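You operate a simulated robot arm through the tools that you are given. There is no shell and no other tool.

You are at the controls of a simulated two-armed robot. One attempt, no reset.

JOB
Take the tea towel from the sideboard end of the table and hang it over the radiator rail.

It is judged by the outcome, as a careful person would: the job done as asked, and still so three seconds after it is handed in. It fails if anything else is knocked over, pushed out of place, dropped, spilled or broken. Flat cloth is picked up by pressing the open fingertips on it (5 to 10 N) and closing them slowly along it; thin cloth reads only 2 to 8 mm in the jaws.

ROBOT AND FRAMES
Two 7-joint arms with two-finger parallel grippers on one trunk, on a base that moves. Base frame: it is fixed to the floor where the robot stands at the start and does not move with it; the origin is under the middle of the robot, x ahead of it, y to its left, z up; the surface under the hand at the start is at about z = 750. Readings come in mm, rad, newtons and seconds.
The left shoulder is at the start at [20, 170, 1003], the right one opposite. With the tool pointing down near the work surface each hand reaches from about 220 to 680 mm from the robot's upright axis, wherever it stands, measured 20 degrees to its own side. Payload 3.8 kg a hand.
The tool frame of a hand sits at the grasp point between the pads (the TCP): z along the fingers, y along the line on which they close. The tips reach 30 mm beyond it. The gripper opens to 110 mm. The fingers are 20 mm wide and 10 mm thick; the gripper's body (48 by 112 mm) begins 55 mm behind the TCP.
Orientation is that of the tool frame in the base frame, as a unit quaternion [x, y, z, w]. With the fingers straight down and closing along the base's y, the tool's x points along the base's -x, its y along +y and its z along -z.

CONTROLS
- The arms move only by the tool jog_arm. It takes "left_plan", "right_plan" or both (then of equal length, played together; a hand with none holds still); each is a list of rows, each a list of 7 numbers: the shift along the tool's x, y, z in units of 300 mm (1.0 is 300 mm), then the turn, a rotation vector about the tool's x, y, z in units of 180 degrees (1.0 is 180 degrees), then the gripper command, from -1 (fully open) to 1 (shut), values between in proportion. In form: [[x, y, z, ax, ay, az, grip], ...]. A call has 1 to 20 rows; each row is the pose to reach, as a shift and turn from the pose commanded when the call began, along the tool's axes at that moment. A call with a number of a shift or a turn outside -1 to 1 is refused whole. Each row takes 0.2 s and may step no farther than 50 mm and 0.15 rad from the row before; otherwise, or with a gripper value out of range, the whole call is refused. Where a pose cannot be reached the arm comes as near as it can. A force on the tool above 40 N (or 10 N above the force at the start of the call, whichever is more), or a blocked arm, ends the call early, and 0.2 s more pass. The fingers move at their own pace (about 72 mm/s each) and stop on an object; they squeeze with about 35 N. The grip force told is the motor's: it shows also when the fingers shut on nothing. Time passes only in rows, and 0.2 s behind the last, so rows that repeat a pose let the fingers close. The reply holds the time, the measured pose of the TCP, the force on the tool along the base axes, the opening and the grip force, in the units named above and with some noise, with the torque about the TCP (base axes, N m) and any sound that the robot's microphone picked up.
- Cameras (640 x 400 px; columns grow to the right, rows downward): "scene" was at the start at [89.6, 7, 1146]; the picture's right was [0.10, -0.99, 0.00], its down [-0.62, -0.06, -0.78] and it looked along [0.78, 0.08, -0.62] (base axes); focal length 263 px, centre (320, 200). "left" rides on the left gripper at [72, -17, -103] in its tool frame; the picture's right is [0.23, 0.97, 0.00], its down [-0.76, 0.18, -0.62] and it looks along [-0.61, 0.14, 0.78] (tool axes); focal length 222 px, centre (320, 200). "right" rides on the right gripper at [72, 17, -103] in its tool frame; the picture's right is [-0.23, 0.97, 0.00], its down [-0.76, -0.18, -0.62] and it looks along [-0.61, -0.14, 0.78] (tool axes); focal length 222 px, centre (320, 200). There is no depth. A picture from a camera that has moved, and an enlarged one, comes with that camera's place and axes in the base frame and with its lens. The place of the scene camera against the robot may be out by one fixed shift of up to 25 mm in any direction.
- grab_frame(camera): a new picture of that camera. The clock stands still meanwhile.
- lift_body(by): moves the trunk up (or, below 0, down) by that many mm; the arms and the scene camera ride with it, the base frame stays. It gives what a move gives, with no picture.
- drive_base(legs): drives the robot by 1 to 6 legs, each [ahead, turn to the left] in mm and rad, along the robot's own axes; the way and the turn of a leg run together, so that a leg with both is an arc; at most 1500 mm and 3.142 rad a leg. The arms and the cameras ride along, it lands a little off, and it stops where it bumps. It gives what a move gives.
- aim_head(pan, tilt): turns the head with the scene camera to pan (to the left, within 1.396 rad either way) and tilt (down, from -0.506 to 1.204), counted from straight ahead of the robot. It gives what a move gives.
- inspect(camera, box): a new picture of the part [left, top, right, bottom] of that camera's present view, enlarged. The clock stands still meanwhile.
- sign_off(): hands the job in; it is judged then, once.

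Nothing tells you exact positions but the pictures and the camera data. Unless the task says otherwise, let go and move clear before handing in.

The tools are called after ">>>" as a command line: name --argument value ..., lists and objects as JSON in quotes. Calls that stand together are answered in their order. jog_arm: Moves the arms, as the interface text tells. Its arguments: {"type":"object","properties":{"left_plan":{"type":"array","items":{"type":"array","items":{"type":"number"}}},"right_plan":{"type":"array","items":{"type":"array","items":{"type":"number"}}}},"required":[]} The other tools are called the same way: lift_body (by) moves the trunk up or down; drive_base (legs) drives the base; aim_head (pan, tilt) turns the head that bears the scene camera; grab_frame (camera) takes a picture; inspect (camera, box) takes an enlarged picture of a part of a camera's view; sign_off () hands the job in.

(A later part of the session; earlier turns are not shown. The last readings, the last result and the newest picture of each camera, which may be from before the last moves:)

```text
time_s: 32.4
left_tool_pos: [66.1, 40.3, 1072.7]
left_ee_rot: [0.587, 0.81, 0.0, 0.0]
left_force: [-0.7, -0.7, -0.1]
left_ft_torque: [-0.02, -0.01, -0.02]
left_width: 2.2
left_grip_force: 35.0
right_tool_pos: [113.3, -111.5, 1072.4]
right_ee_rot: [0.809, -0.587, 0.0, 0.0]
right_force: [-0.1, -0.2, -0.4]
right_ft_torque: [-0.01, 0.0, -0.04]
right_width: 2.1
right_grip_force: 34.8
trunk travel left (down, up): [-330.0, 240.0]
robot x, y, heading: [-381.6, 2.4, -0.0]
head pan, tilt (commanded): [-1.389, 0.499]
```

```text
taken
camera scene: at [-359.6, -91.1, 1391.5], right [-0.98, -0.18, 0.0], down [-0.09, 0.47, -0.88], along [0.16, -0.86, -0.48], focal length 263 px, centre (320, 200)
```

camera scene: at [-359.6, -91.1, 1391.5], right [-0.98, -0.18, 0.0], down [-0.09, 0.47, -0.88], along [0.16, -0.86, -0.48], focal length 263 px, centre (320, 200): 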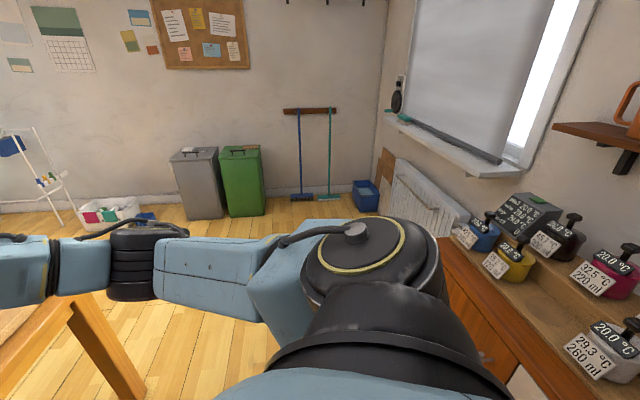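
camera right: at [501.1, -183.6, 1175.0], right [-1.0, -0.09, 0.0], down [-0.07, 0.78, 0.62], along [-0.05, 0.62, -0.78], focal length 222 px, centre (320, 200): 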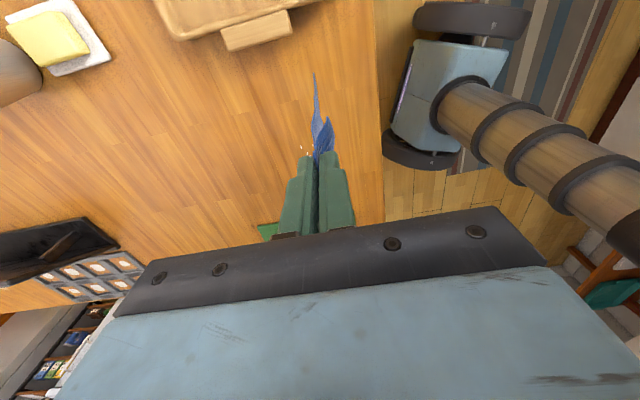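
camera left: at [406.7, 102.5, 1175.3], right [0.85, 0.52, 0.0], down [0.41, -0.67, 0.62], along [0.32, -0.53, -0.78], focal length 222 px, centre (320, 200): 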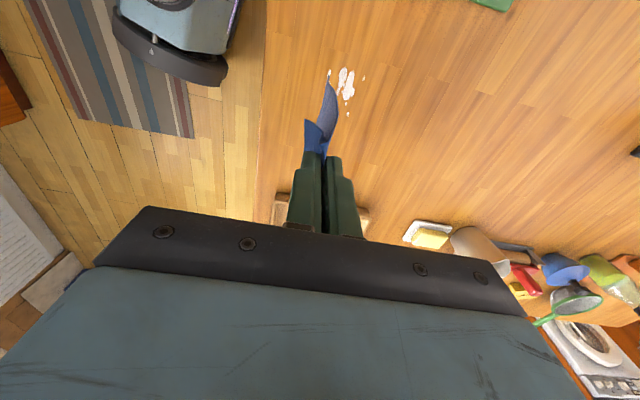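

The sideboard stands to my right rear with containers on it (front about 600 mm from me). I'll zoom on the radiator from here to triangulate its position.

>>> inspect --camera "scene" --box '[360, 130, 480, 250]'

```text
3.33 times, centred on (420, 190) of scene
camera zoom: at [-359.6, -91.1, 1391.5], right [-0.98, -0.18, 0.0], down [-0.09, 0.47, -0.88], along [0.16, -0.86, -0.48], focal length 878 px, centre (-13, 233)
```

zoom: 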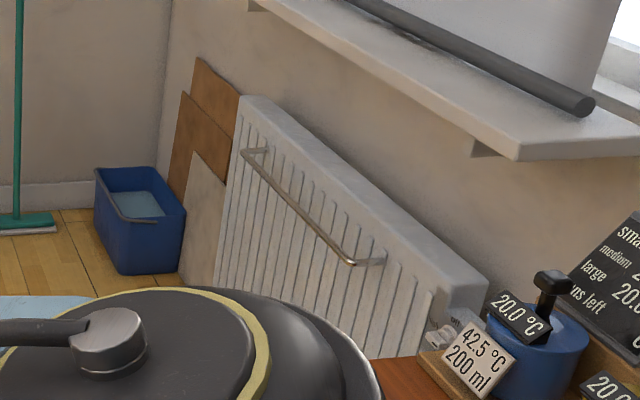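

Triangulating from both pictures puts the rail from about (−735, −1468) to (−585, −1930) at z ≈ 627, parallel to the table edge. I turn right and drive toward a spot in front of it, well clear of table and sideboard.

>>> drive_base --legs '[[0, -1.21]]'

>>> aim_head --pan 0.0 --tilt 0.5

>>> grab_frame --camera "scene"

```text
time_s: 35.7
left_tool_pos: [-178.1, -399.7, 1071.7]
left_ee_rot: [0.94, 0.342, -0.001, 0.0]
left_force: [-0.5, -0.9, -0.7]
left_ft_torque: [0.01, 0.01, 0.03]
left_width: 2.2
left_grip_force: 34.5
right_tool_pos: [-301.0, -499.8, 1070.5]
right_ee_rot: [-0.339, 0.941, 0.0, 0.0]
right_force: [-0.1, -0.6, 0.2]
right_ft_torque: [0.03, -0.01, 0.04]
right_width: 2.3
right_grip_force: 35.0
trunk travel left (down, up): [-330.0, 240.0]
robot x, y, heading: [-379.2, 1.3, -1.191]
head pan, tilt (commanded): [-1.389, 0.499]
```

```text
time_s: 37.3
left_tool_pos: [-177.1, -400.0, 1072.9]
left_ee_rot: [0.94, 0.342, 0.0, -0.001]
left_force: [0.1, 0.4, 0.2]
left_ft_torque: [-0.04, -0.02, 0.03]
left_width: 2.1
left_grip_force: 35.2
right_tool_pos: [-301.4, -499.8, 1070.5]
right_ee_rot: [-0.34, 0.94, 0.0, 0.0]
right_force: [0.3, 0.7, -0.5]
right_ft_torque: [0.0, -0.02, 0.0]
right_width: 2.6
right_grip_force: 34.9
trunk travel left (down, up): [-330.0, 240.0]
robot x, y, heading: [-379.0, -1.0, -1.19]
head pan, tilt (commanded): [0.0, 0.499]
```

```text
taken
camera scene: at [-355.7, -105.7, 1391.5], right [-0.93, -0.37, 0.0], down [-0.18, 0.45, -0.88], along [0.32, -0.82, -0.48], focal length 263 px, centre (320, 200)
```

scene: 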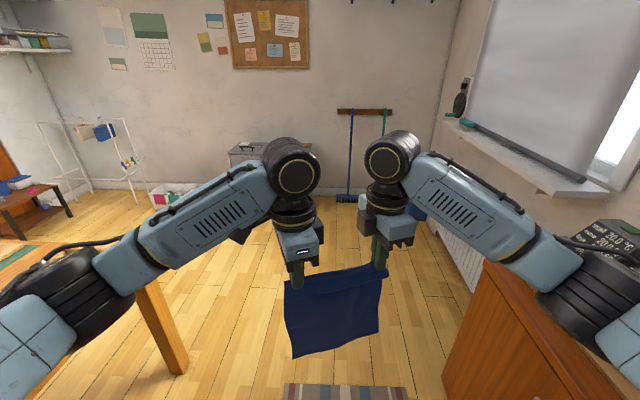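

The way ahead between table leg and sideboard is clear on both sides. I drive on 1480 mm.

>>> drive_base --legs '[[1480, 0]]'

>>> aim_head --pan -1.2 --tilt 0.5

>>> grab_frame --camera "scene"

```text
time_s: 44.7
left_tool_pos: [388.1, -1799.7, 1073.4]
left_ee_rot: [0.939, 0.344, 0.0, -0.001]
left_force: [-0.1, 0.2, -0.2]
left_ft_torque: [-0.01, 0.01, -0.01]
left_width: 2.3
left_grip_force: 34.9
right_tool_pos: [264.2, -1900.5, 1071.3]
right_ee_rot: [-0.343, 0.939, 0.0, 0.0]
right_force: [0.3, 0.9, 0.4]
right_ft_torque: [0.03, 0.02, 0.04]
right_width: 2.4
right_grip_force: 35.3
trunk travel left (down, up): [-330.0, 240.0]
robot x, y, heading: [181.1, -1403.2, -1.188]
head pan, tilt (commanded): [0.0, 0.499]
```

```text
time_s: 46.1
left_tool_pos: [386.4, -1799.0, 1074.0]
left_ee_rot: [0.939, 0.344, -0.001, -0.001]
left_force: [0.2, 0.3, 0.9]
left_ft_torque: [-0.03, 0.0, 0.02]
left_width: 2.5
left_grip_force: 35.3
right_tool_pos: [265.9, -1900.4, 1070.5]
right_ee_rot: [-0.344, 0.939, 0.0, 0.0]
right_force: [-0.4, -0.1, -0.6]
right_ft_torque: [0.01, -0.05, 0.06]
right_width: 2.7
right_grip_force: 35.6
trunk travel left (down, up): [-330.0, 240.0]
robot x, y, heading: [183.3, -1400.2, -1.186]
head pan, tilt (commanded): [-1.201, 0.499]
```

```text
taken
camera scene: at [106.8, -1485.1, 1391.5], right [-0.69, 0.73, 0.0], down [0.35, 0.33, -0.88], along [-0.64, -0.6, -0.48], focal length 263 px, centre (320, 200)
```

scene: 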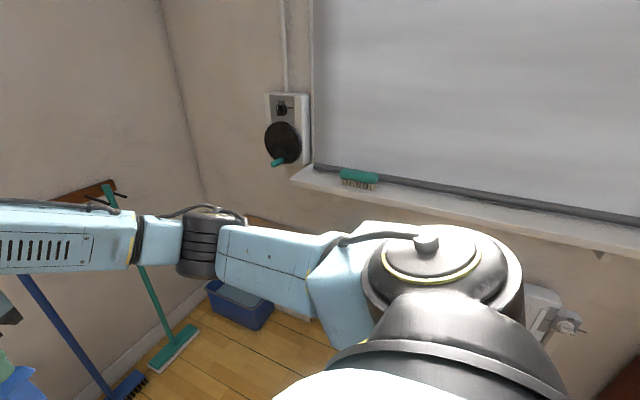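

I'm now about 880 mm out from the rail plane. I turn right by 1.64 rad to face the radiator squarely.

>>> drive_base --legs '[[0, -1.64]]'

>>> aim_head --pan 0.0 --tilt 0.6

>>> grab_frame --camera "scene"

```text
time_s: 50.5
left_tool_pos: [-226.7, -1583.7, 1072.4]
left_ee_rot: [0.895, -0.445, 0.0, 0.0]
left_force: [-1.1, 0.9, -0.1]
left_ft_torque: [-0.01, -0.03, 0.05]
left_width: 2.2
left_grip_force: 34.4
right_tool_pos: [-321.5, -1457.0, 1070.2]
right_ee_rot: [0.446, 0.895, 0.0, 0.0]
right_force: [1.4, -0.7, -1.0]
right_ft_torque: [-0.03, -0.05, 0.06]
right_width: 2.4
right_grip_force: 35.2
trunk travel left (down, up): [-330.0, 240.0]
robot x, y, heading: [183.1, -1400.7, -2.815]
head pan, tilt (commanded): [-1.201, 0.499]
```

```text
time_s: 51.9
left_tool_pos: [-227.8, -1584.6, 1073.0]
left_ee_rot: [0.895, -0.446, 0.0, 0.0]
left_force: [-0.7, 0.7, 0.4]
left_ft_torque: [0.03, 0.02, 0.05]
left_width: 1.9
left_grip_force: 35.1
right_tool_pos: [-320.6, -1457.1, 1071.4]
right_ee_rot: [0.445, 0.896, 0.0, -0.001]
right_force: [0.0, -1.2, -0.4]
right_ft_torque: [0.01, -0.03, 0.06]
right_width: 2.4
right_grip_force: 35.5
trunk travel left (down, up): [-330.0, 240.0]
robot x, y, heading: [181.4, -1402.4, -2.812]
head pan, tilt (commanded): [0.0, 0.6]
```

```text
taken
camera scene: at [61.6, -1438.6, 1382.4], right [-0.32, 0.95, 0.0], down [0.53, 0.18, -0.83], along [-0.78, -0.27, -0.56], focal length 263 px, centre (320, 200)
```

scene: 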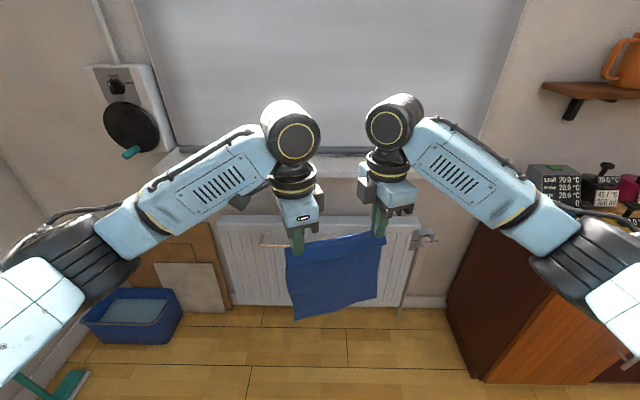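

The robot now faces the radiator with the towel held in front; the rail is visible behind the towel. I rotate both hands together about 18° so that the towel edge is parallel to the rail and centred before me.

>>> jog_arm --left_plan '[[0.0209, 0.024, 0, 0, 0, 0.0201, 1.0], [0.0416, 0.0487, 0, 0, 0, 0.0402, 1.0], [0.061, 0.0727, 0, 0, 0, 0.0604, 1.0], [0.0793, 0.0968, 0, 0, 0, 0.0805, 1.0], [0.0967, 0.12, 0, 0, 0, 0.1006, 1.0]]' --right_plan '[[-0.0236, 0.0088, 0, 0, 0, 0.0201, 1.0], [-0.0473, 0.0174, 0, 0, 0, 0.0402, 1.0], [-0.0727, 0.026, 0, 0, 0, 0.0604, 1.0], [-0.099, 0.0343, 0, 0, 0, 0.0805, 1.0], [-0.1263, 0.042, 0, 0, 0, 0.1006, 1.0]]'

>>> grab_frame --camera "scene"

```text
time_s: 53.1
left_tool_pos: [-238.3, -1629.9, 1072.3]
left_ee_rot: [0.813, -0.582, 0.0, 0.0]
left_force: [-0.2, 0.3, 0.5]
left_ft_torque: [0.05, -0.03, 0.04]
left_width: 2.1
left_grip_force: 34.3
right_tool_pos: [-288.3, -1478.9, 1071.2]
right_ee_rot: [0.582, 0.813, -0.001, 0.0]
right_force: [0.3, -1.3, -0.4]
right_ft_torque: [-0.01, -0.03, 0.02]
right_width: 2.4
right_grip_force: 36.0
trunk travel left (down, up): [-330.0, 240.0]
robot x, y, heading: [181.8, -1401.2, -2.809]
head pan, tilt (commanded): [0.0, 0.6]
```

```text
taken
camera scene: at [61.8, -1439.0, 1382.4], right [-0.32, 0.95, 0.0], down [0.53, 0.18, -0.83], along [-0.78, -0.27, -0.56], focal length 263 px, centre (320, 200)
```

scene: 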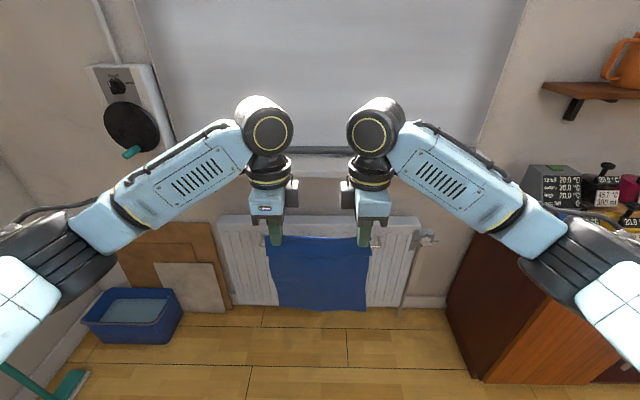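

The towel is parallel to the rail and centred. I lower the trunk by 200 mm, still well away from the radiator, before tilting the hands to point toward the wall.

>>> lift_body --by -200

>>> jog_arm --left_plan '[[0, 0.0306, 0, -0.0417, 0, 0, 1.0], [0, 0.0611, 0, -0.0833, 0, 0, 1.0], [0, 0.0917, 0, -0.125, 0, 0, 1.0], [0, 0.1222, 0, -0.1667, 0, 0, 1.0], [0, 0.1528, 0, -0.2083, 0, 0, 1.0], [0, 0.1833, 0, -0.25, 0, 0, 1.0]]' --right_plan '[[0, -0.0306, 0, 0.0417, 0, 0, 1.0], [0, -0.0611, 0, 0.0833, 0, 0, 1.0], [0, -0.0917, 0, 0.125, 0, 0, 1.0], [0, -0.1222, 0, 0.1667, 0, 0, 1.0], [0, -0.1528, 0, 0.2083, 0, 0, 1.0], [0, -0.1833, 0, 0.25, 0, 0, 1.0]]'

>>> grab_frame --camera "scene"

```text
time_s: 55.3
left_tool_pos: [-238.6, -1627.7, 871.7]
left_ee_rot: [0.814, -0.58, 0.0, 0.0]
left_force: [-0.5, 0.4, 0.3]
left_ft_torque: [0.05, 0.03, 0.03]
left_width: 2.1
left_grip_force: 34.9
right_tool_pos: [-288.6, -1478.5, 871.4]
right_ee_rot: [0.582, 0.813, 0.0, 0.0]
right_force: [0.2, -1.1, -0.8]
right_ft_torque: [0.0, -0.01, 0.08]
right_width: 2.6
right_grip_force: 34.6
trunk travel left (down, up): [-130.0, 440.0]
robot x, y, heading: [179.6, -1404.1, -2.814]
head pan, tilt (commanded): [0.0, 0.6]
```

```text
time_s: 56.7
left_tool_pos: [-291.4, -1647.7, 872.4]
left_ee_rot: [0.752, -0.536, -0.224, 0.312]
left_force: [-1.1, 0.4, -0.2]
left_ft_torque: [0.06, -0.05, 0.01]
left_width: 2.3
left_grip_force: 34.5
right_tool_pos: [-338.7, -1497.8, 871.8]
right_ee_rot: [0.537, 0.751, -0.313, -0.223]
right_force: [0.4, -1.0, -0.4]
right_ft_torque: [0.02, -0.04, 0.03]
right_width: 2.6
right_grip_force: 34.8
trunk travel left (down, up): [-130.0, 440.0]
robot x, y, heading: [179.5, -1402.4, -2.815]
head pan, tilt (commanded): [0.0, 0.6]
```

```text
taken
camera scene: at [61.7, -1438.7, 1182.4], right [-0.32, 0.95, 0.0], down [0.53, 0.18, -0.83], along [-0.78, -0.27, -0.56], focal length 263 px, centre (320, 200)
```

scene: 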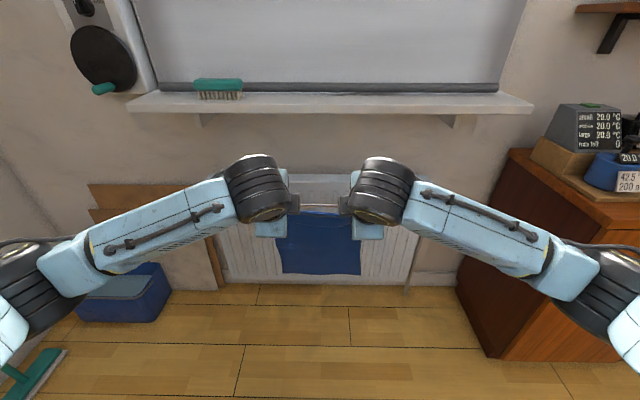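

Both hands tilted 45° toward the wall without trouble. I zoom in on the rail and take wrist views to pin its position precisely.

>>> inspect --camera "scene" --box '[200, 160, 440, 310]'

>>> grab_frame --camera "left"

>>> grab_frame --camera "right"

```text
2.67 times, centred on (320, 235) of scene
camera zoom: at [61.7, -1438.7, 1182.4], right [-0.32, 0.95, 0.0], down [0.53, 0.18, -0.83], along [-0.78, -0.27, -0.56], focal length 702 px, centre (320, 107)
```

zoom: 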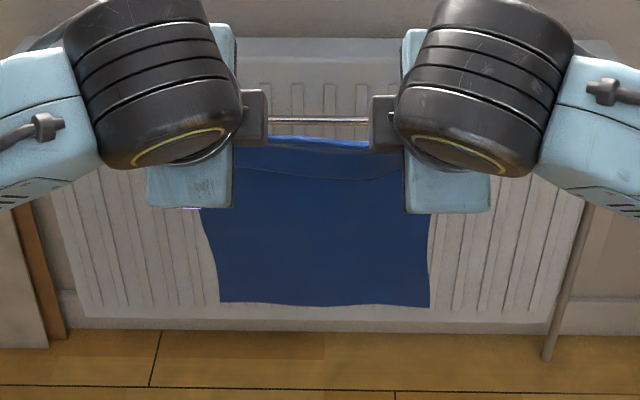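

```text
taken
camera left: at [-187.8, -1689.1, 933.1], right [-0.58, -0.44, 0.69], down [0.05, 0.82, 0.57], along [-0.82, 0.36, -0.45], focal length 222 px, centre (320, 200)
```

left: 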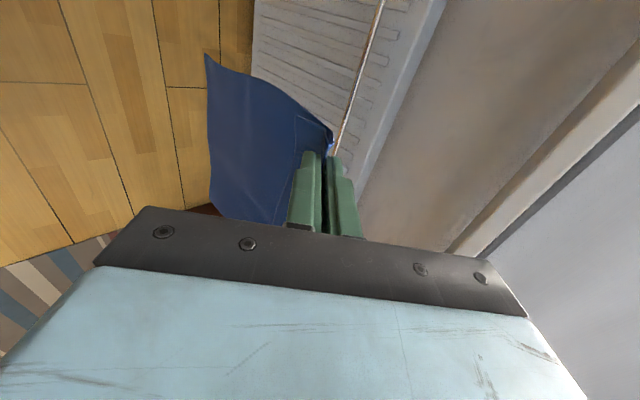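

```text
taken
camera right: at [-281.3, -1401.3, 932.2], right [0.72, 0.01, -0.69], down [0.55, -0.62, 0.57], along [-0.42, -0.79, -0.45], focal length 222 px, centre (320, 200)
```

right: 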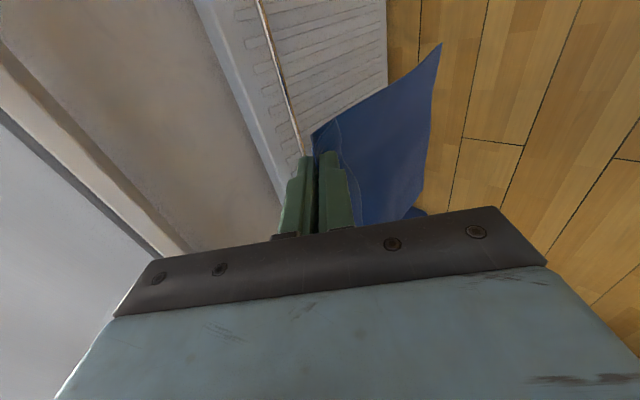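

The wrist views show the rail clearly; its height fits z ≈ 627 at the estimated distance. I now tilt the hands the rest of the way to horizontal while moving them 55 mm forward, still in free air.

>>> jog_arm --left_plan '[[0, 0.0216, 0.0216, -0.0417, 0, 0, 1.0], [0, 0.0432, 0.0432, -0.0833, 0, 0, 1.0], [0, 0.0648, 0.0648, -0.125, 0, 0, 1.0], [0, 0.0864, 0.0864, -0.1667, 0, 0, 1.0], [0, 0.108, 0.108, -0.2083, 0, 0, 1.0], [0, 0.1296, 0.1296, -0.25, 0, 0, 1.0]]' --right_plan '[[0, -0.0216, 0.0216, 0.0417, 0, 0, 1.0], [0, -0.0432, 0.0432, 0.0833, 0, 0, 1.0], [0, -0.0648, 0.0648, 0.125, 0, 0, 1.0], [0, -0.0864, 0.0864, 0.1667, 0, 0, 1.0], [0, -0.108, 0.108, 0.2083, 0, 0, 1.0], [0, -0.1296, 0.1296, 0.25, 0, 0, 1.0]]'

>>> grab_frame --camera "scene"

>>> grab_frame --camera "left"

>>> grab_frame --camera "right"

```text
time_s: 58.1
left_tool_pos: [-344.7, -1665.5, 871.1]
left_ee_rot: [0.575, -0.411, -0.412, 0.576]
left_force: [-0.1, 1.4, 0.5]
left_ft_torque: [0.06, -0.02, -0.05]
left_width: 2.1
left_grip_force: 34.8
right_tool_pos: [-390.5, -1513.8, 872.3]
right_ee_rot: [-0.411, -0.575, 0.576, 0.411]
right_force: [0.1, -1.9, 0.1]
right_ft_torque: [0.02, -0.08, 0.03]
right_width: 2.3
right_grip_force: 34.9
trunk travel left (down, up): [-130.0, 440.0]
robot x, y, heading: [185.0, -1401.5, -2.813]
head pan, tilt (commanded): [0.0, 0.6]
```

```text
taken
camera scene: at [61.6, -1438.7, 1182.4], right [-0.32, 0.95, 0.0], down [0.53, 0.18, -0.83], along [-0.78, -0.27, -0.56], focal length 263 px, centre (320, 200)
```

scene: 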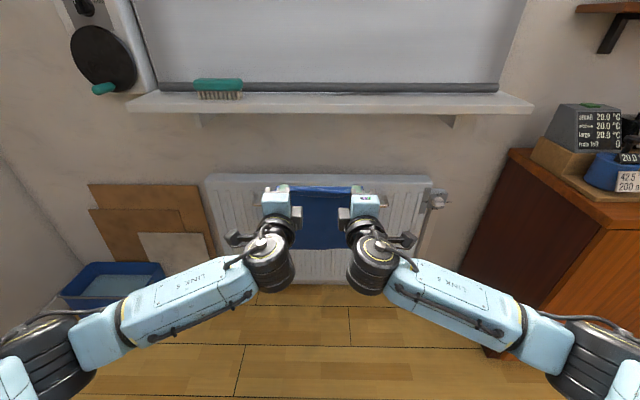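

```text
taken
camera left: at [-224.0, -1700.8, 854.3], right [0.07, -0.21, 0.97], down [0.34, 0.92, 0.18], along [-0.94, 0.32, 0.14], focal length 222 px, centre (320, 200)
```

left: 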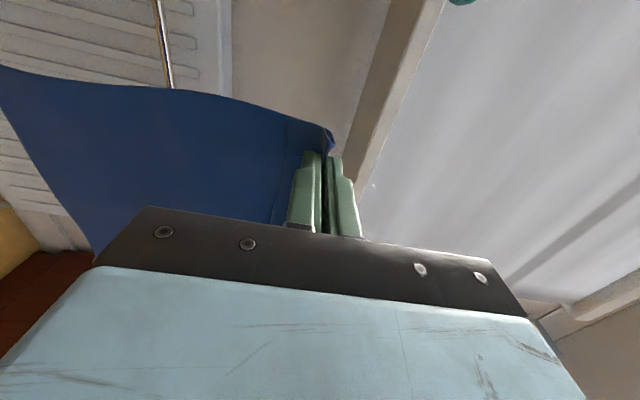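

```text
taken
camera right: at [-316.9, -1410.5, 855.1], right [0.07, -0.21, -0.97], down [0.84, -0.52, 0.18], along [-0.54, -0.83, 0.14], focal length 222 px, centre (320, 200)
```

right: 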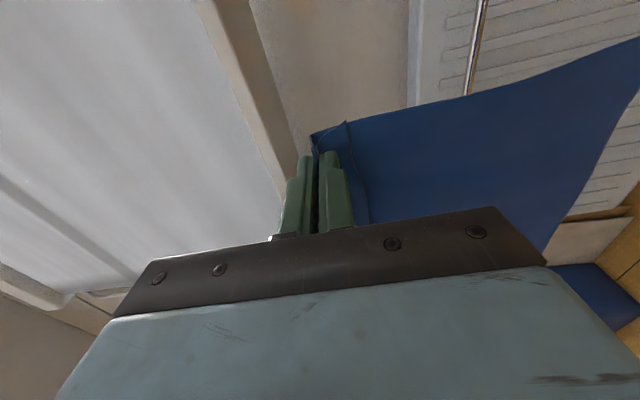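

Both hands now point horizontally at the wall, with the towel hanging just ahead of the fingertips (bottom at z ≈ 682, above the rail at ≈ 635). I drive forward 200 mm and re-measure with the wrist cameras.

>>> drive_base --legs '[[190, -0.012]]'

>>> grab_frame --camera "left"

>>> grab_frame --camera "right"

>>> grab_frame --camera "scene"

```text
time_s: 59.6
left_tool_pos: [-525.0, -1712.3, 871.4]
left_ee_rot: [0.572, -0.416, -0.417, 0.571]
left_force: [-0.3, 2.0, -0.5]
left_ft_torque: [0.04, -0.05, -0.01]
left_width: 2.1
left_grip_force: 34.8
right_tool_pos: [-570.3, -1561.8, 871.9]
right_ee_rot: [-0.416, -0.571, 0.572, 0.416]
right_force: [1.3, -2.0, 0.1]
right_ft_torque: [0.01, -0.01, 0.03]
right_width: 2.5
right_grip_force: 35.0
trunk travel left (down, up): [-130.0, 440.0]
robot x, y, heading: [6.9, -1459.9, -2.831]
head pan, tilt (commanded): [0.0, 0.6]
```

```text
taken
camera left: at [-405.7, -1752.1, 854.3], right [0.07, -0.22, 0.97], down [0.36, 0.92, 0.18], along [-0.93, 0.34, 0.14], focal length 222 px, centre (320, 200)
```

left: 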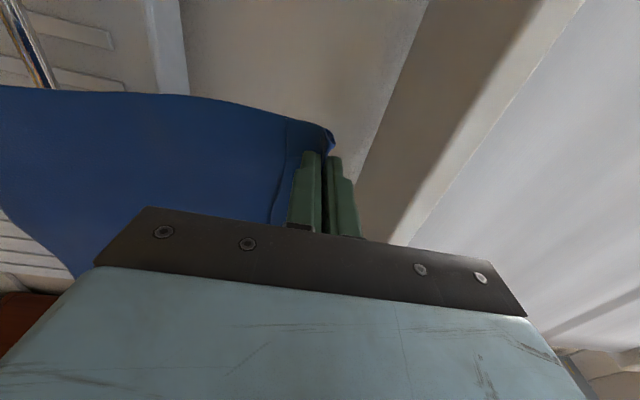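

```text
taken
camera right: at [-493.4, -1460.2, 855.2], right [0.07, -0.22, -0.97], down [0.83, -0.53, 0.18], along [-0.56, -0.82, 0.14], focal length 222 px, centre (320, 200)
```

right: 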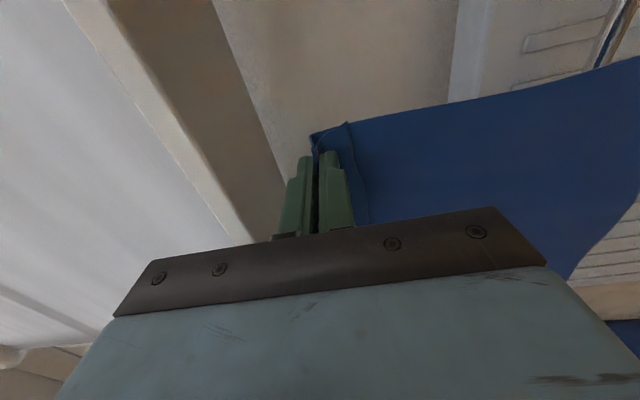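

```text
taken
camera scene: at [-115.7, -1495.5, 1182.3], right [-0.31, 0.95, 0.0], down [0.54, 0.17, -0.82], along [-0.79, -0.25, -0.57], focal length 263 px, centre (320, 200)
```

scene: 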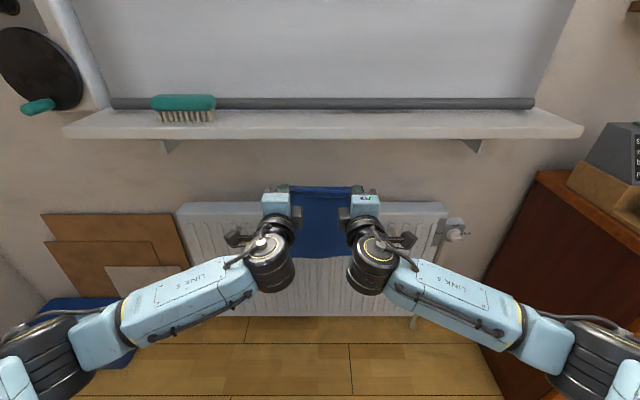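

Heading is now parallel to the wall. I zoom on the rail in both wrist views for an exact distance.

>>> inspect --camera "left" --box '[0, 0, 200, 125]'

>>> inspect --camera "right" --box '[440, 0, 640, 125]'

```text
3.20 times, centred on (100, 62) of left
camera zoom: at [-405.7, -1752.1, 854.3], right [0.07, -0.22, 0.97], down [0.36, 0.92, 0.18], along [-0.93, 0.34, 0.14], focal length 711 px, centre (1024, 640)
```

zoom: 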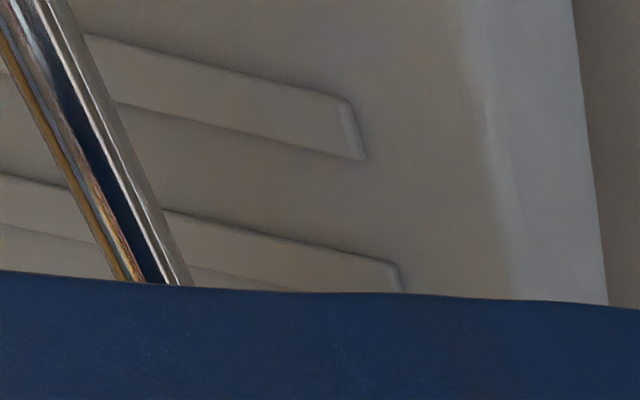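

```text
3.20 times, centred on (540, 62) of right
camera zoom: at [-493.4, -1460.2, 855.2], right [0.07, -0.22, -0.97], down [0.83, -0.53, 0.18], along [-0.56, -0.82, 0.14], focal length 711 px, centre (-384, 640)
```

zoom: 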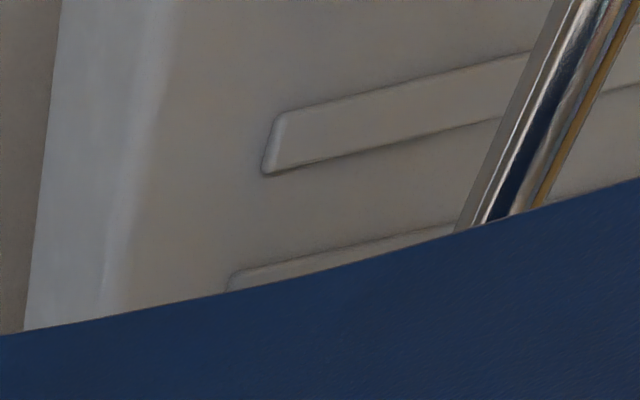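

From the three wrist measurements the rail is consistently at N = 1136 mm from the origin along the wall normal, z ≈ 638; fingertips are 80 mm short of it. I check the towel's lower hem in zoom before moving over the rail.

>>> inspect --camera "scene" --box '[220, 170, 420, 295]'

```text
3.20 times, centred on (320, 232) of scene
camera zoom: at [-115.7, -1495.5, 1182.3], right [-0.31, 0.95, 0.0], down [0.54, 0.17, -0.82], along [-0.79, -0.25, -0.57], focal length 843 px, centre (320, 96)
```

zoom: 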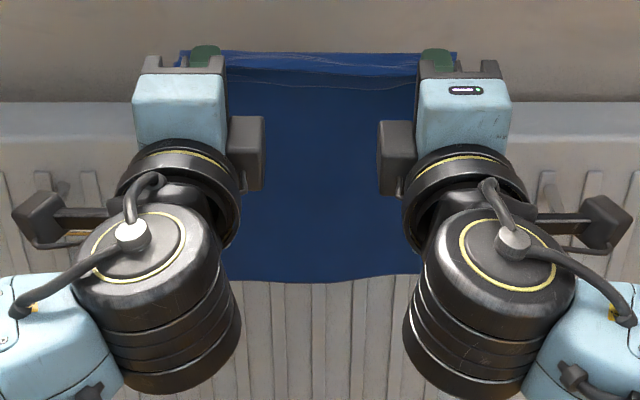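

The sill's front-bottom edge computes to N ≈ 1095, z ≈ 997, so the hands have room. I raise the trunk 25 mm for extra hem clearance over the rail and creep forward 60 mm.

>>> lift_body --by 25

>>> drive_base --legs '[[55, 0]]'

>>> grab_frame --camera "left"

>>> grab_frame --camera "right"

>>> grab_frame --camera "scene"

```text
time_s: 60.3
left_tool_pos: [-526.1, -1713.8, 897.9]
left_ee_rot: [0.571, -0.417, -0.416, 0.572]
left_force: [0.5, 1.3, 0.4]
left_ft_torque: [-0.02, -0.09, -0.04]
left_width: 1.9
left_grip_force: 35.0
right_tool_pos: [-570.3, -1560.8, 896.4]
right_ee_rot: [0.416, 0.572, -0.571, -0.417]
right_force: [-0.5, -2.3, -0.4]
right_ft_torque: [-0.01, -0.08, 0.0]
right_width: 2.3
right_grip_force: 35.0
trunk travel left (down, up): [-155.0, 415.0]
robot x, y, heading: [3.7, -1459.6, -2.826]
head pan, tilt (commanded): [0.0, 0.6]
```

```text
time_s: 61.3
left_tool_pos: [-578.2, -1729.9, 897.1]
left_ee_rot: [0.573, -0.416, -0.415, 0.572]
left_force: [-0.5, 2.7, 0.3]
left_ft_torque: [0.0, -0.04, -0.02]
left_width: 2.1
left_grip_force: 34.7
right_tool_pos: [-624.4, -1578.8, 896.1]
right_ee_rot: [0.416, 0.572, -0.572, -0.415]
right_force: [0.2, -1.2, 0.4]
right_ft_torque: [0.02, -0.05, 0.0]
right_width: 2.5
right_grip_force: 35.6
trunk travel left (down, up): [-155.0, 415.0]
robot x, y, heading: [-53.2, -1479.0, -2.83]
head pan, tilt (commanded): [0.0, 0.6]
```

```text
taken
camera left: at [-458.9, -1769.3, 879.2], right [0.07, -0.22, 0.97], down [0.36, 0.92, 0.18], along [-0.93, 0.34, 0.14], focal length 222 px, centre (320, 200)
```

left: 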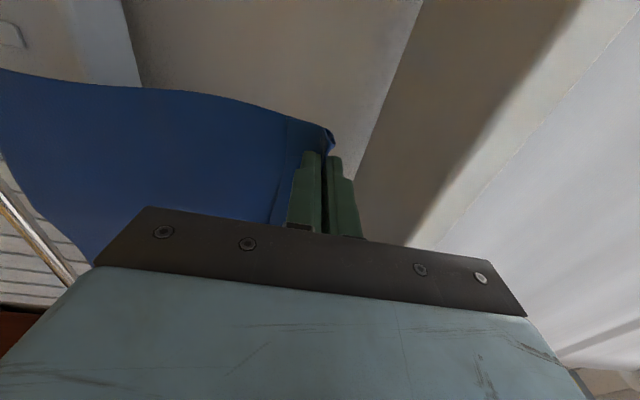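

```text
taken
camera right: at [-546.7, -1477.6, 880.1], right [0.07, -0.22, -0.97], down [0.83, -0.53, 0.18], along [-0.56, -0.82, 0.14], focal length 222 px, centre (320, 200)
```

right: 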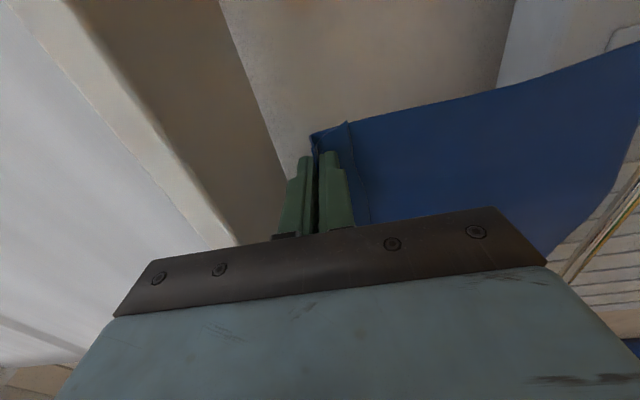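

```text
taken
camera scene: at [-169.0, -1512.7, 1207.3], right [-0.31, 0.95, 0.0], down [0.54, 0.17, -0.82], along [-0.78, -0.25, -0.57], focal length 263 px, centre (320, 200)
```

scene: 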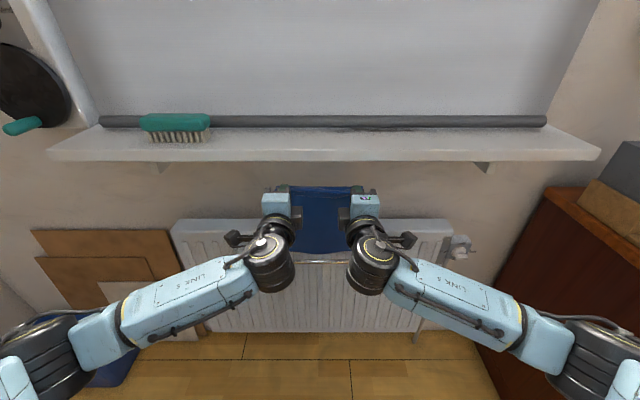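

The rail now shows just under the towel hem in both views, with about 45 mm of height to spare. I move both hands forward 42 mm slowly so that the hem sits over the gap behind the rail.

>>> jog_arm --left_plan '[[0, 0, 0.02, 0, 0, 0, 1.0], [0, 0, 0.045, 0, 0, 0, 1.0], [0, 0, 0.07, 0, 0, 0, 1.0], [0, 0, 0.095, 0, 0, 0, 1.0], [0, 0, 0.12, 0, 0, 0, 1.0], [0, 0, 0.14, 0, 0, 0, 1.0], [0, 0, 0.14, 0, 0, 0, 1.0], [0, 0, 0.14, 0, 0, 0, 1.0], [0, 0, 0.14, 0, 0, 0, 1.0]]' --right_plan '[[0, 0, 0.02, 0, 0, 0, 1.0], [0, 0, 0.045, 0, 0, 0, 1.0], [0, 0, 0.07, 0, 0, 0, 1.0], [0, 0, 0.095, 0, 0, 0, 1.0], [0, 0, 0.12, 0, 0, 0, 1.0], [0, 0, 0.14, 0, 0, 0, 1.0], [0, 0, 0.14, 0, 0, 0, 1.0], [0, 0, 0.14, 0, 0, 0, 1.0], [0, 0, 0.14, 0, 0, 0, 1.0]]'

>>> grab_frame --camera "left"

>>> grab_frame --camera "right"

>>> inspect --camera "scene" --box '[220, 170, 420, 295]'

```text
time_s: 63.3
left_tool_pos: [-618.1, -1743.7, 896.2]
left_ee_rot: [0.572, -0.416, -0.417, 0.571]
left_force: [-0.9, 2.8, -0.3]
left_ft_torque: [0.01, -0.05, -0.04]
left_width: 2.2
left_grip_force: 35.3
right_tool_pos: [-662.3, -1592.4, 897.9]
right_ee_rot: [0.416, 0.572, -0.572, -0.416]
right_force: [0.3, -2.7, 0.4]
right_ft_torque: [0.01, -0.03, 0.03]
right_width: 2.3
right_grip_force: 35.2
trunk travel left (down, up): [-155.0, 415.0]
robot x, y, heading: [-48.9, -1476.4, -2.83]
head pan, tilt (commanded): [0.0, 0.6]
```

```text
taken
camera left: at [-498.4, -1782.9, 880.0], right [0.07, -0.22, 0.97], down [0.36, 0.92, 0.18], along [-0.93, 0.34, 0.14], focal length 222 px, centre (320, 200)
```

left: 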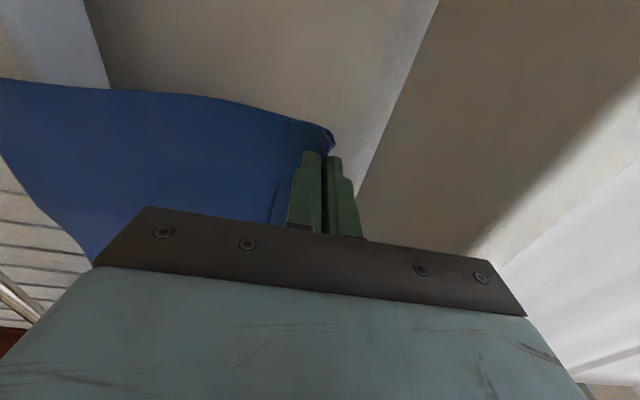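

```text
taken
camera right: at [-586.3, -1490.8, 880.9], right [0.07, -0.22, -0.97], down [0.83, -0.53, 0.18], along [-0.56, -0.82, 0.14], focal length 222 px, centre (320, 200)
```

right: 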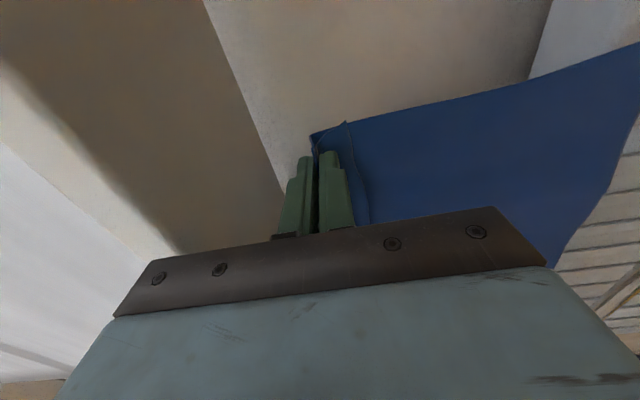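

```text
3.20 times, centred on (320, 232) of scene
camera zoom: at [-168.4, -1512.5, 1207.4], right [-0.31, 0.95, 0.0], down [0.54, 0.17, -0.83], along [-0.79, -0.25, -0.56], focal length 843 px, centre (320, 96)
```

zoom: 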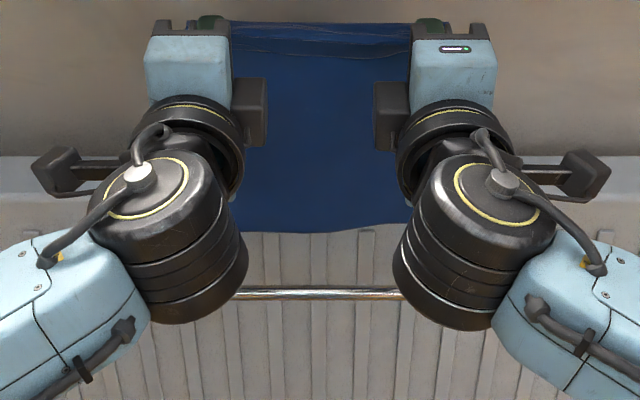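

The hem now sits above the gap behind the rail. I nudge forward 8 mm more and lower both hands 60 mm, watching the hem and forces.

>>> jog_arm --left_plan '[[0, 0, 0.0133, 0, 0, 0, 1.0], [0, 0, 0.0267, 0, 0, 0, 1.0], [0, -0.03, 0.0267, 0, 0, 0, 1.0], [0, -0.07, 0.0267, 0, 0, 0, 1.0], [0, -0.11, 0.0267, 0, 0, 0, 1.0], [0, -0.15, 0.0267, 0, 0, 0, 1.0], [0, -0.18, 0.0267, 0, 0, 0, 1.0], [0, -0.2, 0.0267, 0, 0, 0, 1.0]]' --right_plan '[[0, 0, 0.0133, 0, 0, 0, 1.0], [0, 0, 0.0267, 0, 0, 0, 1.0], [0, 0.03, 0.0267, 0, 0, 0, 1.0], [0, 0.07, 0.0267, 0, 0, 0, 1.0], [0, 0.11, 0.0267, 0, 0, 0, 1.0], [0, 0.15, 0.0267, 0, 0, 0, 1.0], [0, 0.18, 0.0267, 0, 0, 0, 1.0], [0, 0.2, 0.0267, 0, 0, 0, 1.0]]'

>>> grab_frame --camera "left"

>>> grab_frame --camera "right"

>>> inspect --camera "scene" --box '[220, 170, 420, 295]'

```text
time_s: 65.1
left_tool_pos: [-625.6, -1745.8, 836.9]
left_ee_rot: [0.573, -0.416, -0.415, 0.571]
left_force: [0.0, 1.1, -0.7]
left_ft_torque: [-0.02, -0.03, -0.04]
left_width: 2.3
left_grip_force: 35.0
right_tool_pos: [-670.5, -1594.5, 837.0]
right_ee_rot: [-0.416, -0.571, 0.572, 0.417]
right_force: [-0.5, -1.7, -0.1]
right_ft_torque: [-0.03, -0.04, 0.0]
right_width: 2.3
right_grip_force: 35.3
trunk travel left (down, up): [-155.0, 415.0]
robot x, y, heading: [-45.6, -1475.3, -2.831]
head pan, tilt (commanded): [0.0, 0.6]
```

```text
taken
camera left: at [-506.5, -1784.3, 820.2], right [0.07, -0.22, 0.97], down [0.36, 0.92, 0.18], along [-0.93, 0.34, 0.14], focal length 222 px, centre (320, 200)
```

left: 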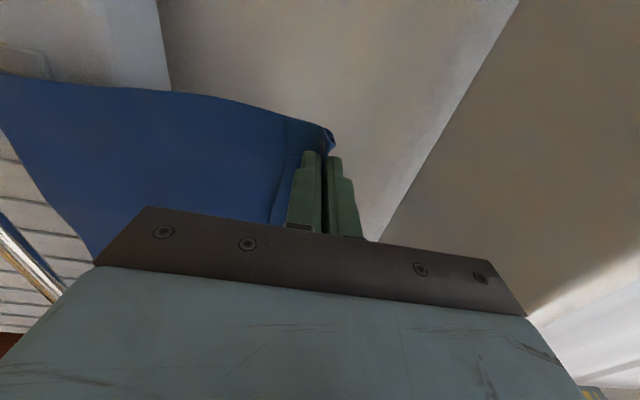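

```text
taken
camera right: at [-593.6, -1492.7, 821.1], right [0.07, -0.22, -0.97], down [0.83, -0.53, 0.18], along [-0.56, -0.82, 0.14], focal length 222 px, centre (320, 200)
```

right: 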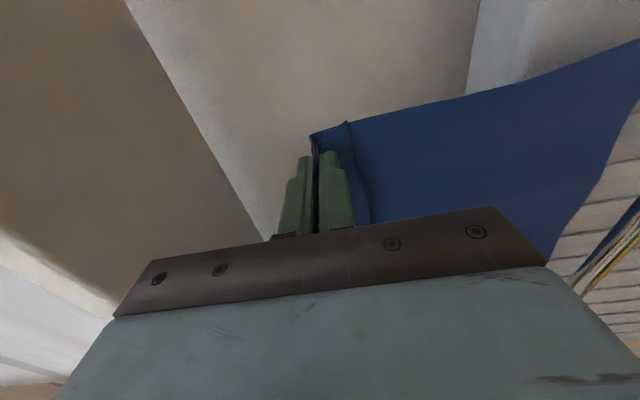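

```text
3.20 times, centred on (320, 232) of scene
camera zoom: at [-168.4, -1512.5, 1207.4], right [-0.31, 0.95, 0.0], down [0.54, 0.17, -0.83], along [-0.79, -0.25, -0.56], focal length 843 px, centre (320, 96)
```

zoom: 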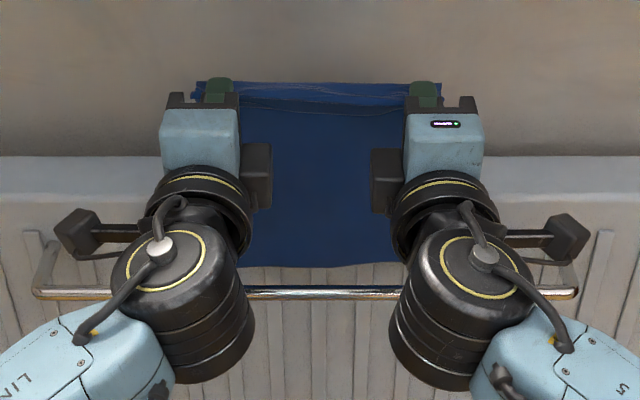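

The hem is clearly behind the rail, still slightly above it. I lower another 60 mm and confirm that it passes behind.

>>> jog_arm --left_plan '[[0, -0.02, 0, 0, 0, 0, 1.0], [0, -0.05, 0, 0, 0, 0, 1.0], [0, -0.08, 0, 0, 0, 0, 1.0], [0, -0.11, 0, 0, 0, 0, 1.0], [0, -0.14, 0, 0, 0, 0, 1.0], [0, -0.17, 0, 0, 0, 0, 1.0], [0, -0.19, 0, 0, 0, 0, 1.0], [0, -0.2, 0, 0, 0, 0, 1.0]]' --right_plan '[[0, 0.02, 0, 0, 0, 0, 1.0], [0, 0.05, 0, 0, 0, 0, 1.0], [0, 0.08, 0, 0, 0, 0, 1.0], [0, 0.11, 0, 0, 0, 0, 1.0], [0, 0.14, 0, 0, 0, 0, 1.0], [0, 0.17, 0, 0, 0, 0, 1.0], [0, 0.19, 0, 0, 0, 0, 1.0], [0, 0.2, 0, 0, 0, 0, 1.0]]'

>>> grab_frame --camera "left"

>>> grab_frame --camera "right"

>>> inspect --camera "scene" --box '[220, 170, 420, 295]'

```text
time_s: 66.9
left_tool_pos: [-625.5, -1746.6, 776.3]
left_ee_rot: [0.571, -0.417, -0.416, 0.572]
left_force: [-0.8, 1.3, 0.5]
left_ft_torque: [0.01, -0.05, -0.01]
left_width: 2.1
left_grip_force: 35.1
right_tool_pos: [-670.7, -1594.8, 776.2]
right_ee_rot: [0.415, 0.573, -0.572, -0.416]
right_force: [0.7, -1.7, 0.6]
right_ft_torque: [0.0, -0.02, 0.02]
right_width: 2.2
right_grip_force: 35.2
trunk travel left (down, up): [-155.0, 415.0]
robot x, y, heading: [-47.9, -1478.3, -2.828]
head pan, tilt (commanded): [0.0, 0.6]
```

```text
taken
camera left: at [-505.5, -1784.1, 759.4], right [0.07, -0.22, 0.97], down [0.36, 0.92, 0.18], along [-0.93, 0.34, 0.14], focal length 222 px, centre (320, 200)
```

left: 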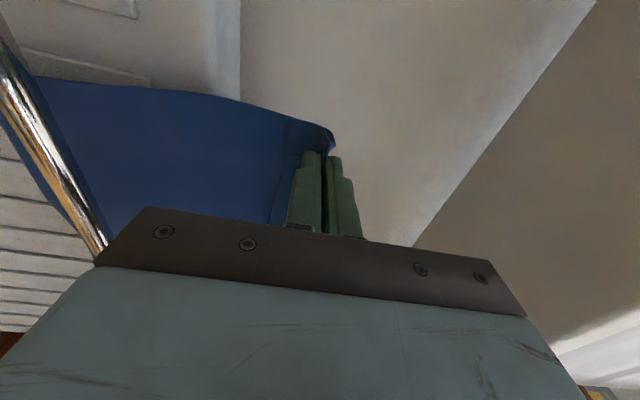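

```text
taken
camera right: at [-594.1, -1493.3, 758.8], right [0.07, -0.22, -0.97], down [0.83, -0.53, 0.18], along [-0.56, -0.82, 0.14], focal length 222 px, centre (320, 200)
```

right: 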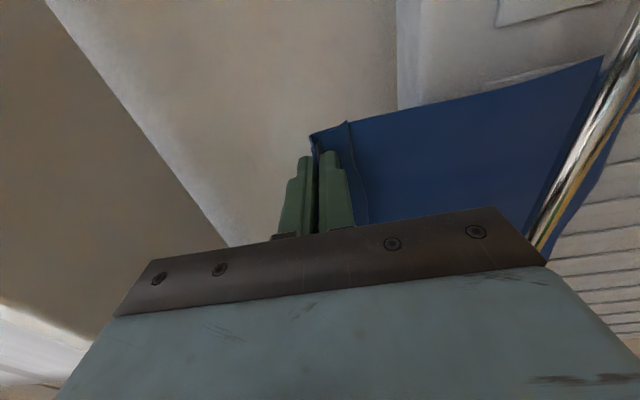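

```text
3.20 times, centred on (320, 232) of scene
camera zoom: at [-168.4, -1512.6, 1207.4], right [-0.31, 0.95, 0.0], down [0.54, 0.17, -0.83], along [-0.79, -0.25, -0.56], focal length 843 px, centre (320, 96)
```

zoom: 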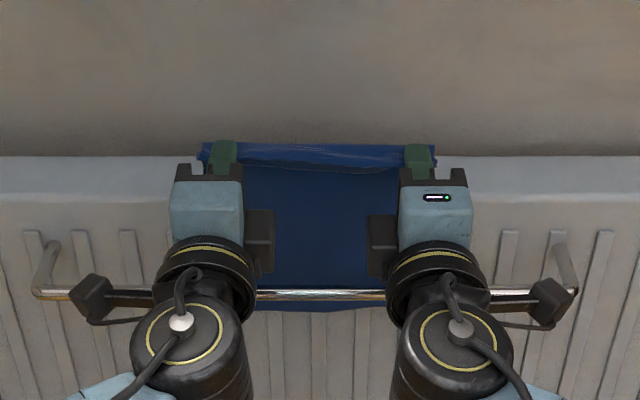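

The rail now passes in front of the towel, so the free half is properly behind it. I lower the trunk another 60 mm so that about half the towel hangs behind the rail.

>>> lift_body --by -60

>>> grab_frame --camera "left"

>>> inspect --camera "scene" --box '[220, 170, 420, 295]'

```text
time_s: 67.9
left_tool_pos: [-627.3, -1746.3, 717.2]
left_ee_rot: [0.572, -0.416, -0.416, 0.572]
left_force: [-0.2, 0.9, -0.4]
left_ft_torque: [0.01, -0.03, -0.03]
left_width: 2.1
left_grip_force: 35.2
right_tool_pos: [-670.7, -1595.2, 714.6]
right_ee_rot: [0.416, 0.572, -0.572, -0.415]
right_force: [0.5, -1.6, 0.1]
right_ft_torque: [-0.01, -0.1, 0.02]
right_width: 2.5
right_grip_force: 35.3
trunk travel left (down, up): [-95.0, 475.0]
robot x, y, heading: [-44.1, -1478.6, -2.83]
head pan, tilt (commanded): [0.0, 0.6]
```

```text
taken
camera left: at [-505.5, -1784.1, 699.7], right [0.07, -0.22, 0.97], down [0.36, 0.92, 0.18], along [-0.93, 0.34, 0.14], focal length 222 px, centre (320, 200)
```

left: 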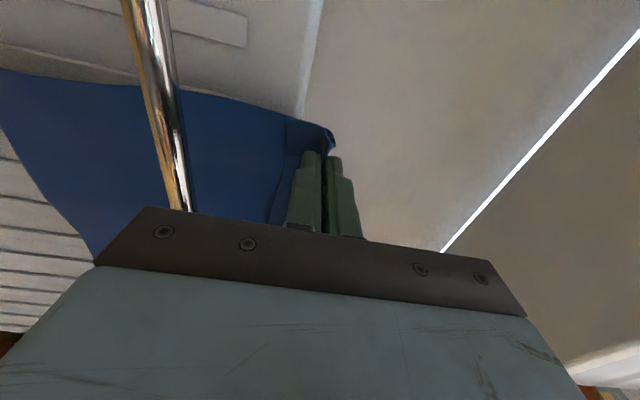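

```text
3.20 times, centred on (320, 232) of scene
camera zoom: at [-168.3, -1512.5, 1147.5], right [-0.31, 0.95, 0.0], down [0.54, 0.17, -0.83], along [-0.79, -0.25, -0.56], focal length 843 px, centre (320, 96)
```

zoom: 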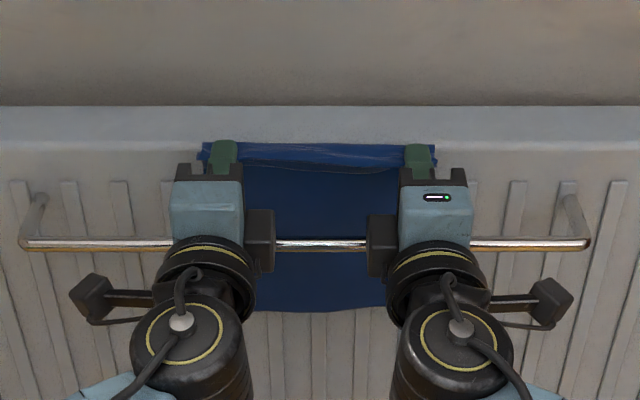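

The rail lies squarely across the towel with roughly 120 mm hanging behind it. Now I bring the hands back over the rail in an arc toward the room, laying the cloth over it.

>>> jog_arm --left_plan '[[0, 0.0133, -0.0553, 0, 0, 0, 1.0], [0, 0.0133, -0.1153, 0, 0, 0, 1.0], [0, 0.0, -0.1753, 0, 0, 0, 1.0], [0, -0.0267, -0.232, 0, 0, 0, 1.0], [0, -0.07, -0.282, 0, 0, 0, 1.0], [0, -0.1267, -0.322, 0, 0, 0, 1.0], [0, -0.2, -0.3487, 0, 0, 0, 1.0]]' --right_plan '[[0, -0.0133, -0.0553, 0, 0, 0, 1.0], [0, -0.0133, -0.1153, 0, 0, 0, 1.0], [0, 0.0, -0.1753, 0, 0, 0, 1.0], [0, 0.0267, -0.232, 0, 0, 0, 1.0], [0, 0.07, -0.282, 0, 0, 0, 1.0], [0, 0.1267, -0.322, 0, 0, 0, 1.0], [0, 0.2, -0.3487, 0, 0, 0, 1.0]]'

>>> grab_frame --camera "left"

>>> grab_frame --camera "right"

>>> inspect --camera "scene" --box '[220, 170, 420, 295]'

```text
time_s: 69.5
left_tool_pos: [-525.2, -1715.2, 657.3]
left_ee_rot: [0.572, -0.416, -0.416, 0.571]
left_force: [-1.0, 2.4, 0.3]
left_ft_torque: [0.0, -0.05, -0.07]
left_width: 2.1
left_grip_force: 35.4
right_tool_pos: [-570.7, -1562.1, 653.3]
right_ee_rot: [-0.415, -0.571, 0.573, 0.416]
right_force: [1.1, -1.9, 0.6]
right_ft_torque: [-0.02, -0.02, 0.05]
right_width: 2.3
right_grip_force: 35.0
trunk travel left (down, up): [-95.0, 475.0]
robot x, y, heading: [-47.8, -1472.4, -2.829]
head pan, tilt (commanded): [0.0, 0.6]
```

```text
taken
camera left: at [-406.4, -1752.6, 640.3], right [0.07, -0.22, 0.97], down [0.36, 0.92, 0.18], along [-0.93, 0.34, 0.14], focal length 222 px, centre (320, 200)
```

left: 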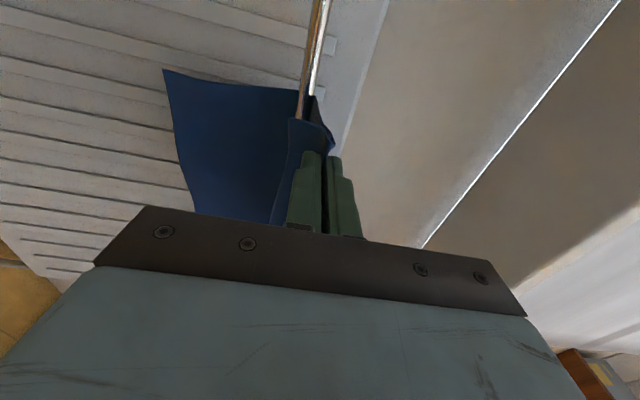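

```text
taken
camera right: at [-494.8, -1460.1, 637.3], right [0.07, -0.22, -0.97], down [0.83, -0.53, 0.18], along [-0.56, -0.82, 0.14], focal length 222 px, centre (320, 200)
```

right: 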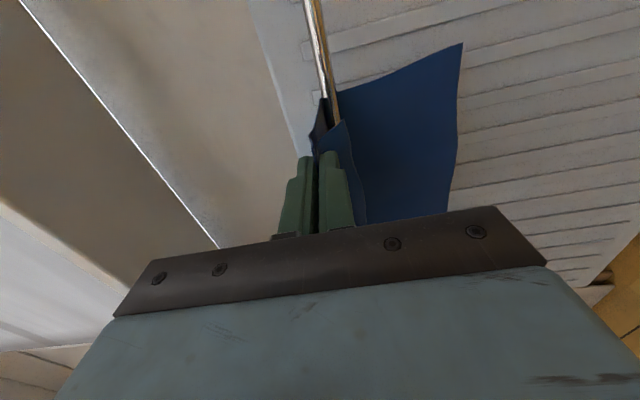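

```text
3.20 times, centred on (320, 232) of scene
camera zoom: at [-168.4, -1512.5, 1147.4], right [-0.31, 0.95, 0.0], down [0.54, 0.17, -0.83], along [-0.79, -0.25, -0.56], focal length 843 px, centre (320, 96)
```

zoom: 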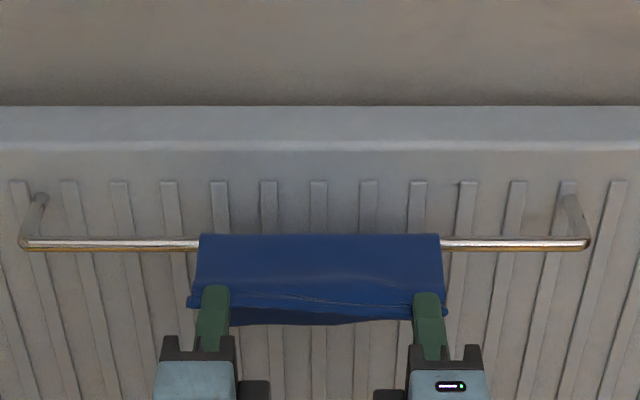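

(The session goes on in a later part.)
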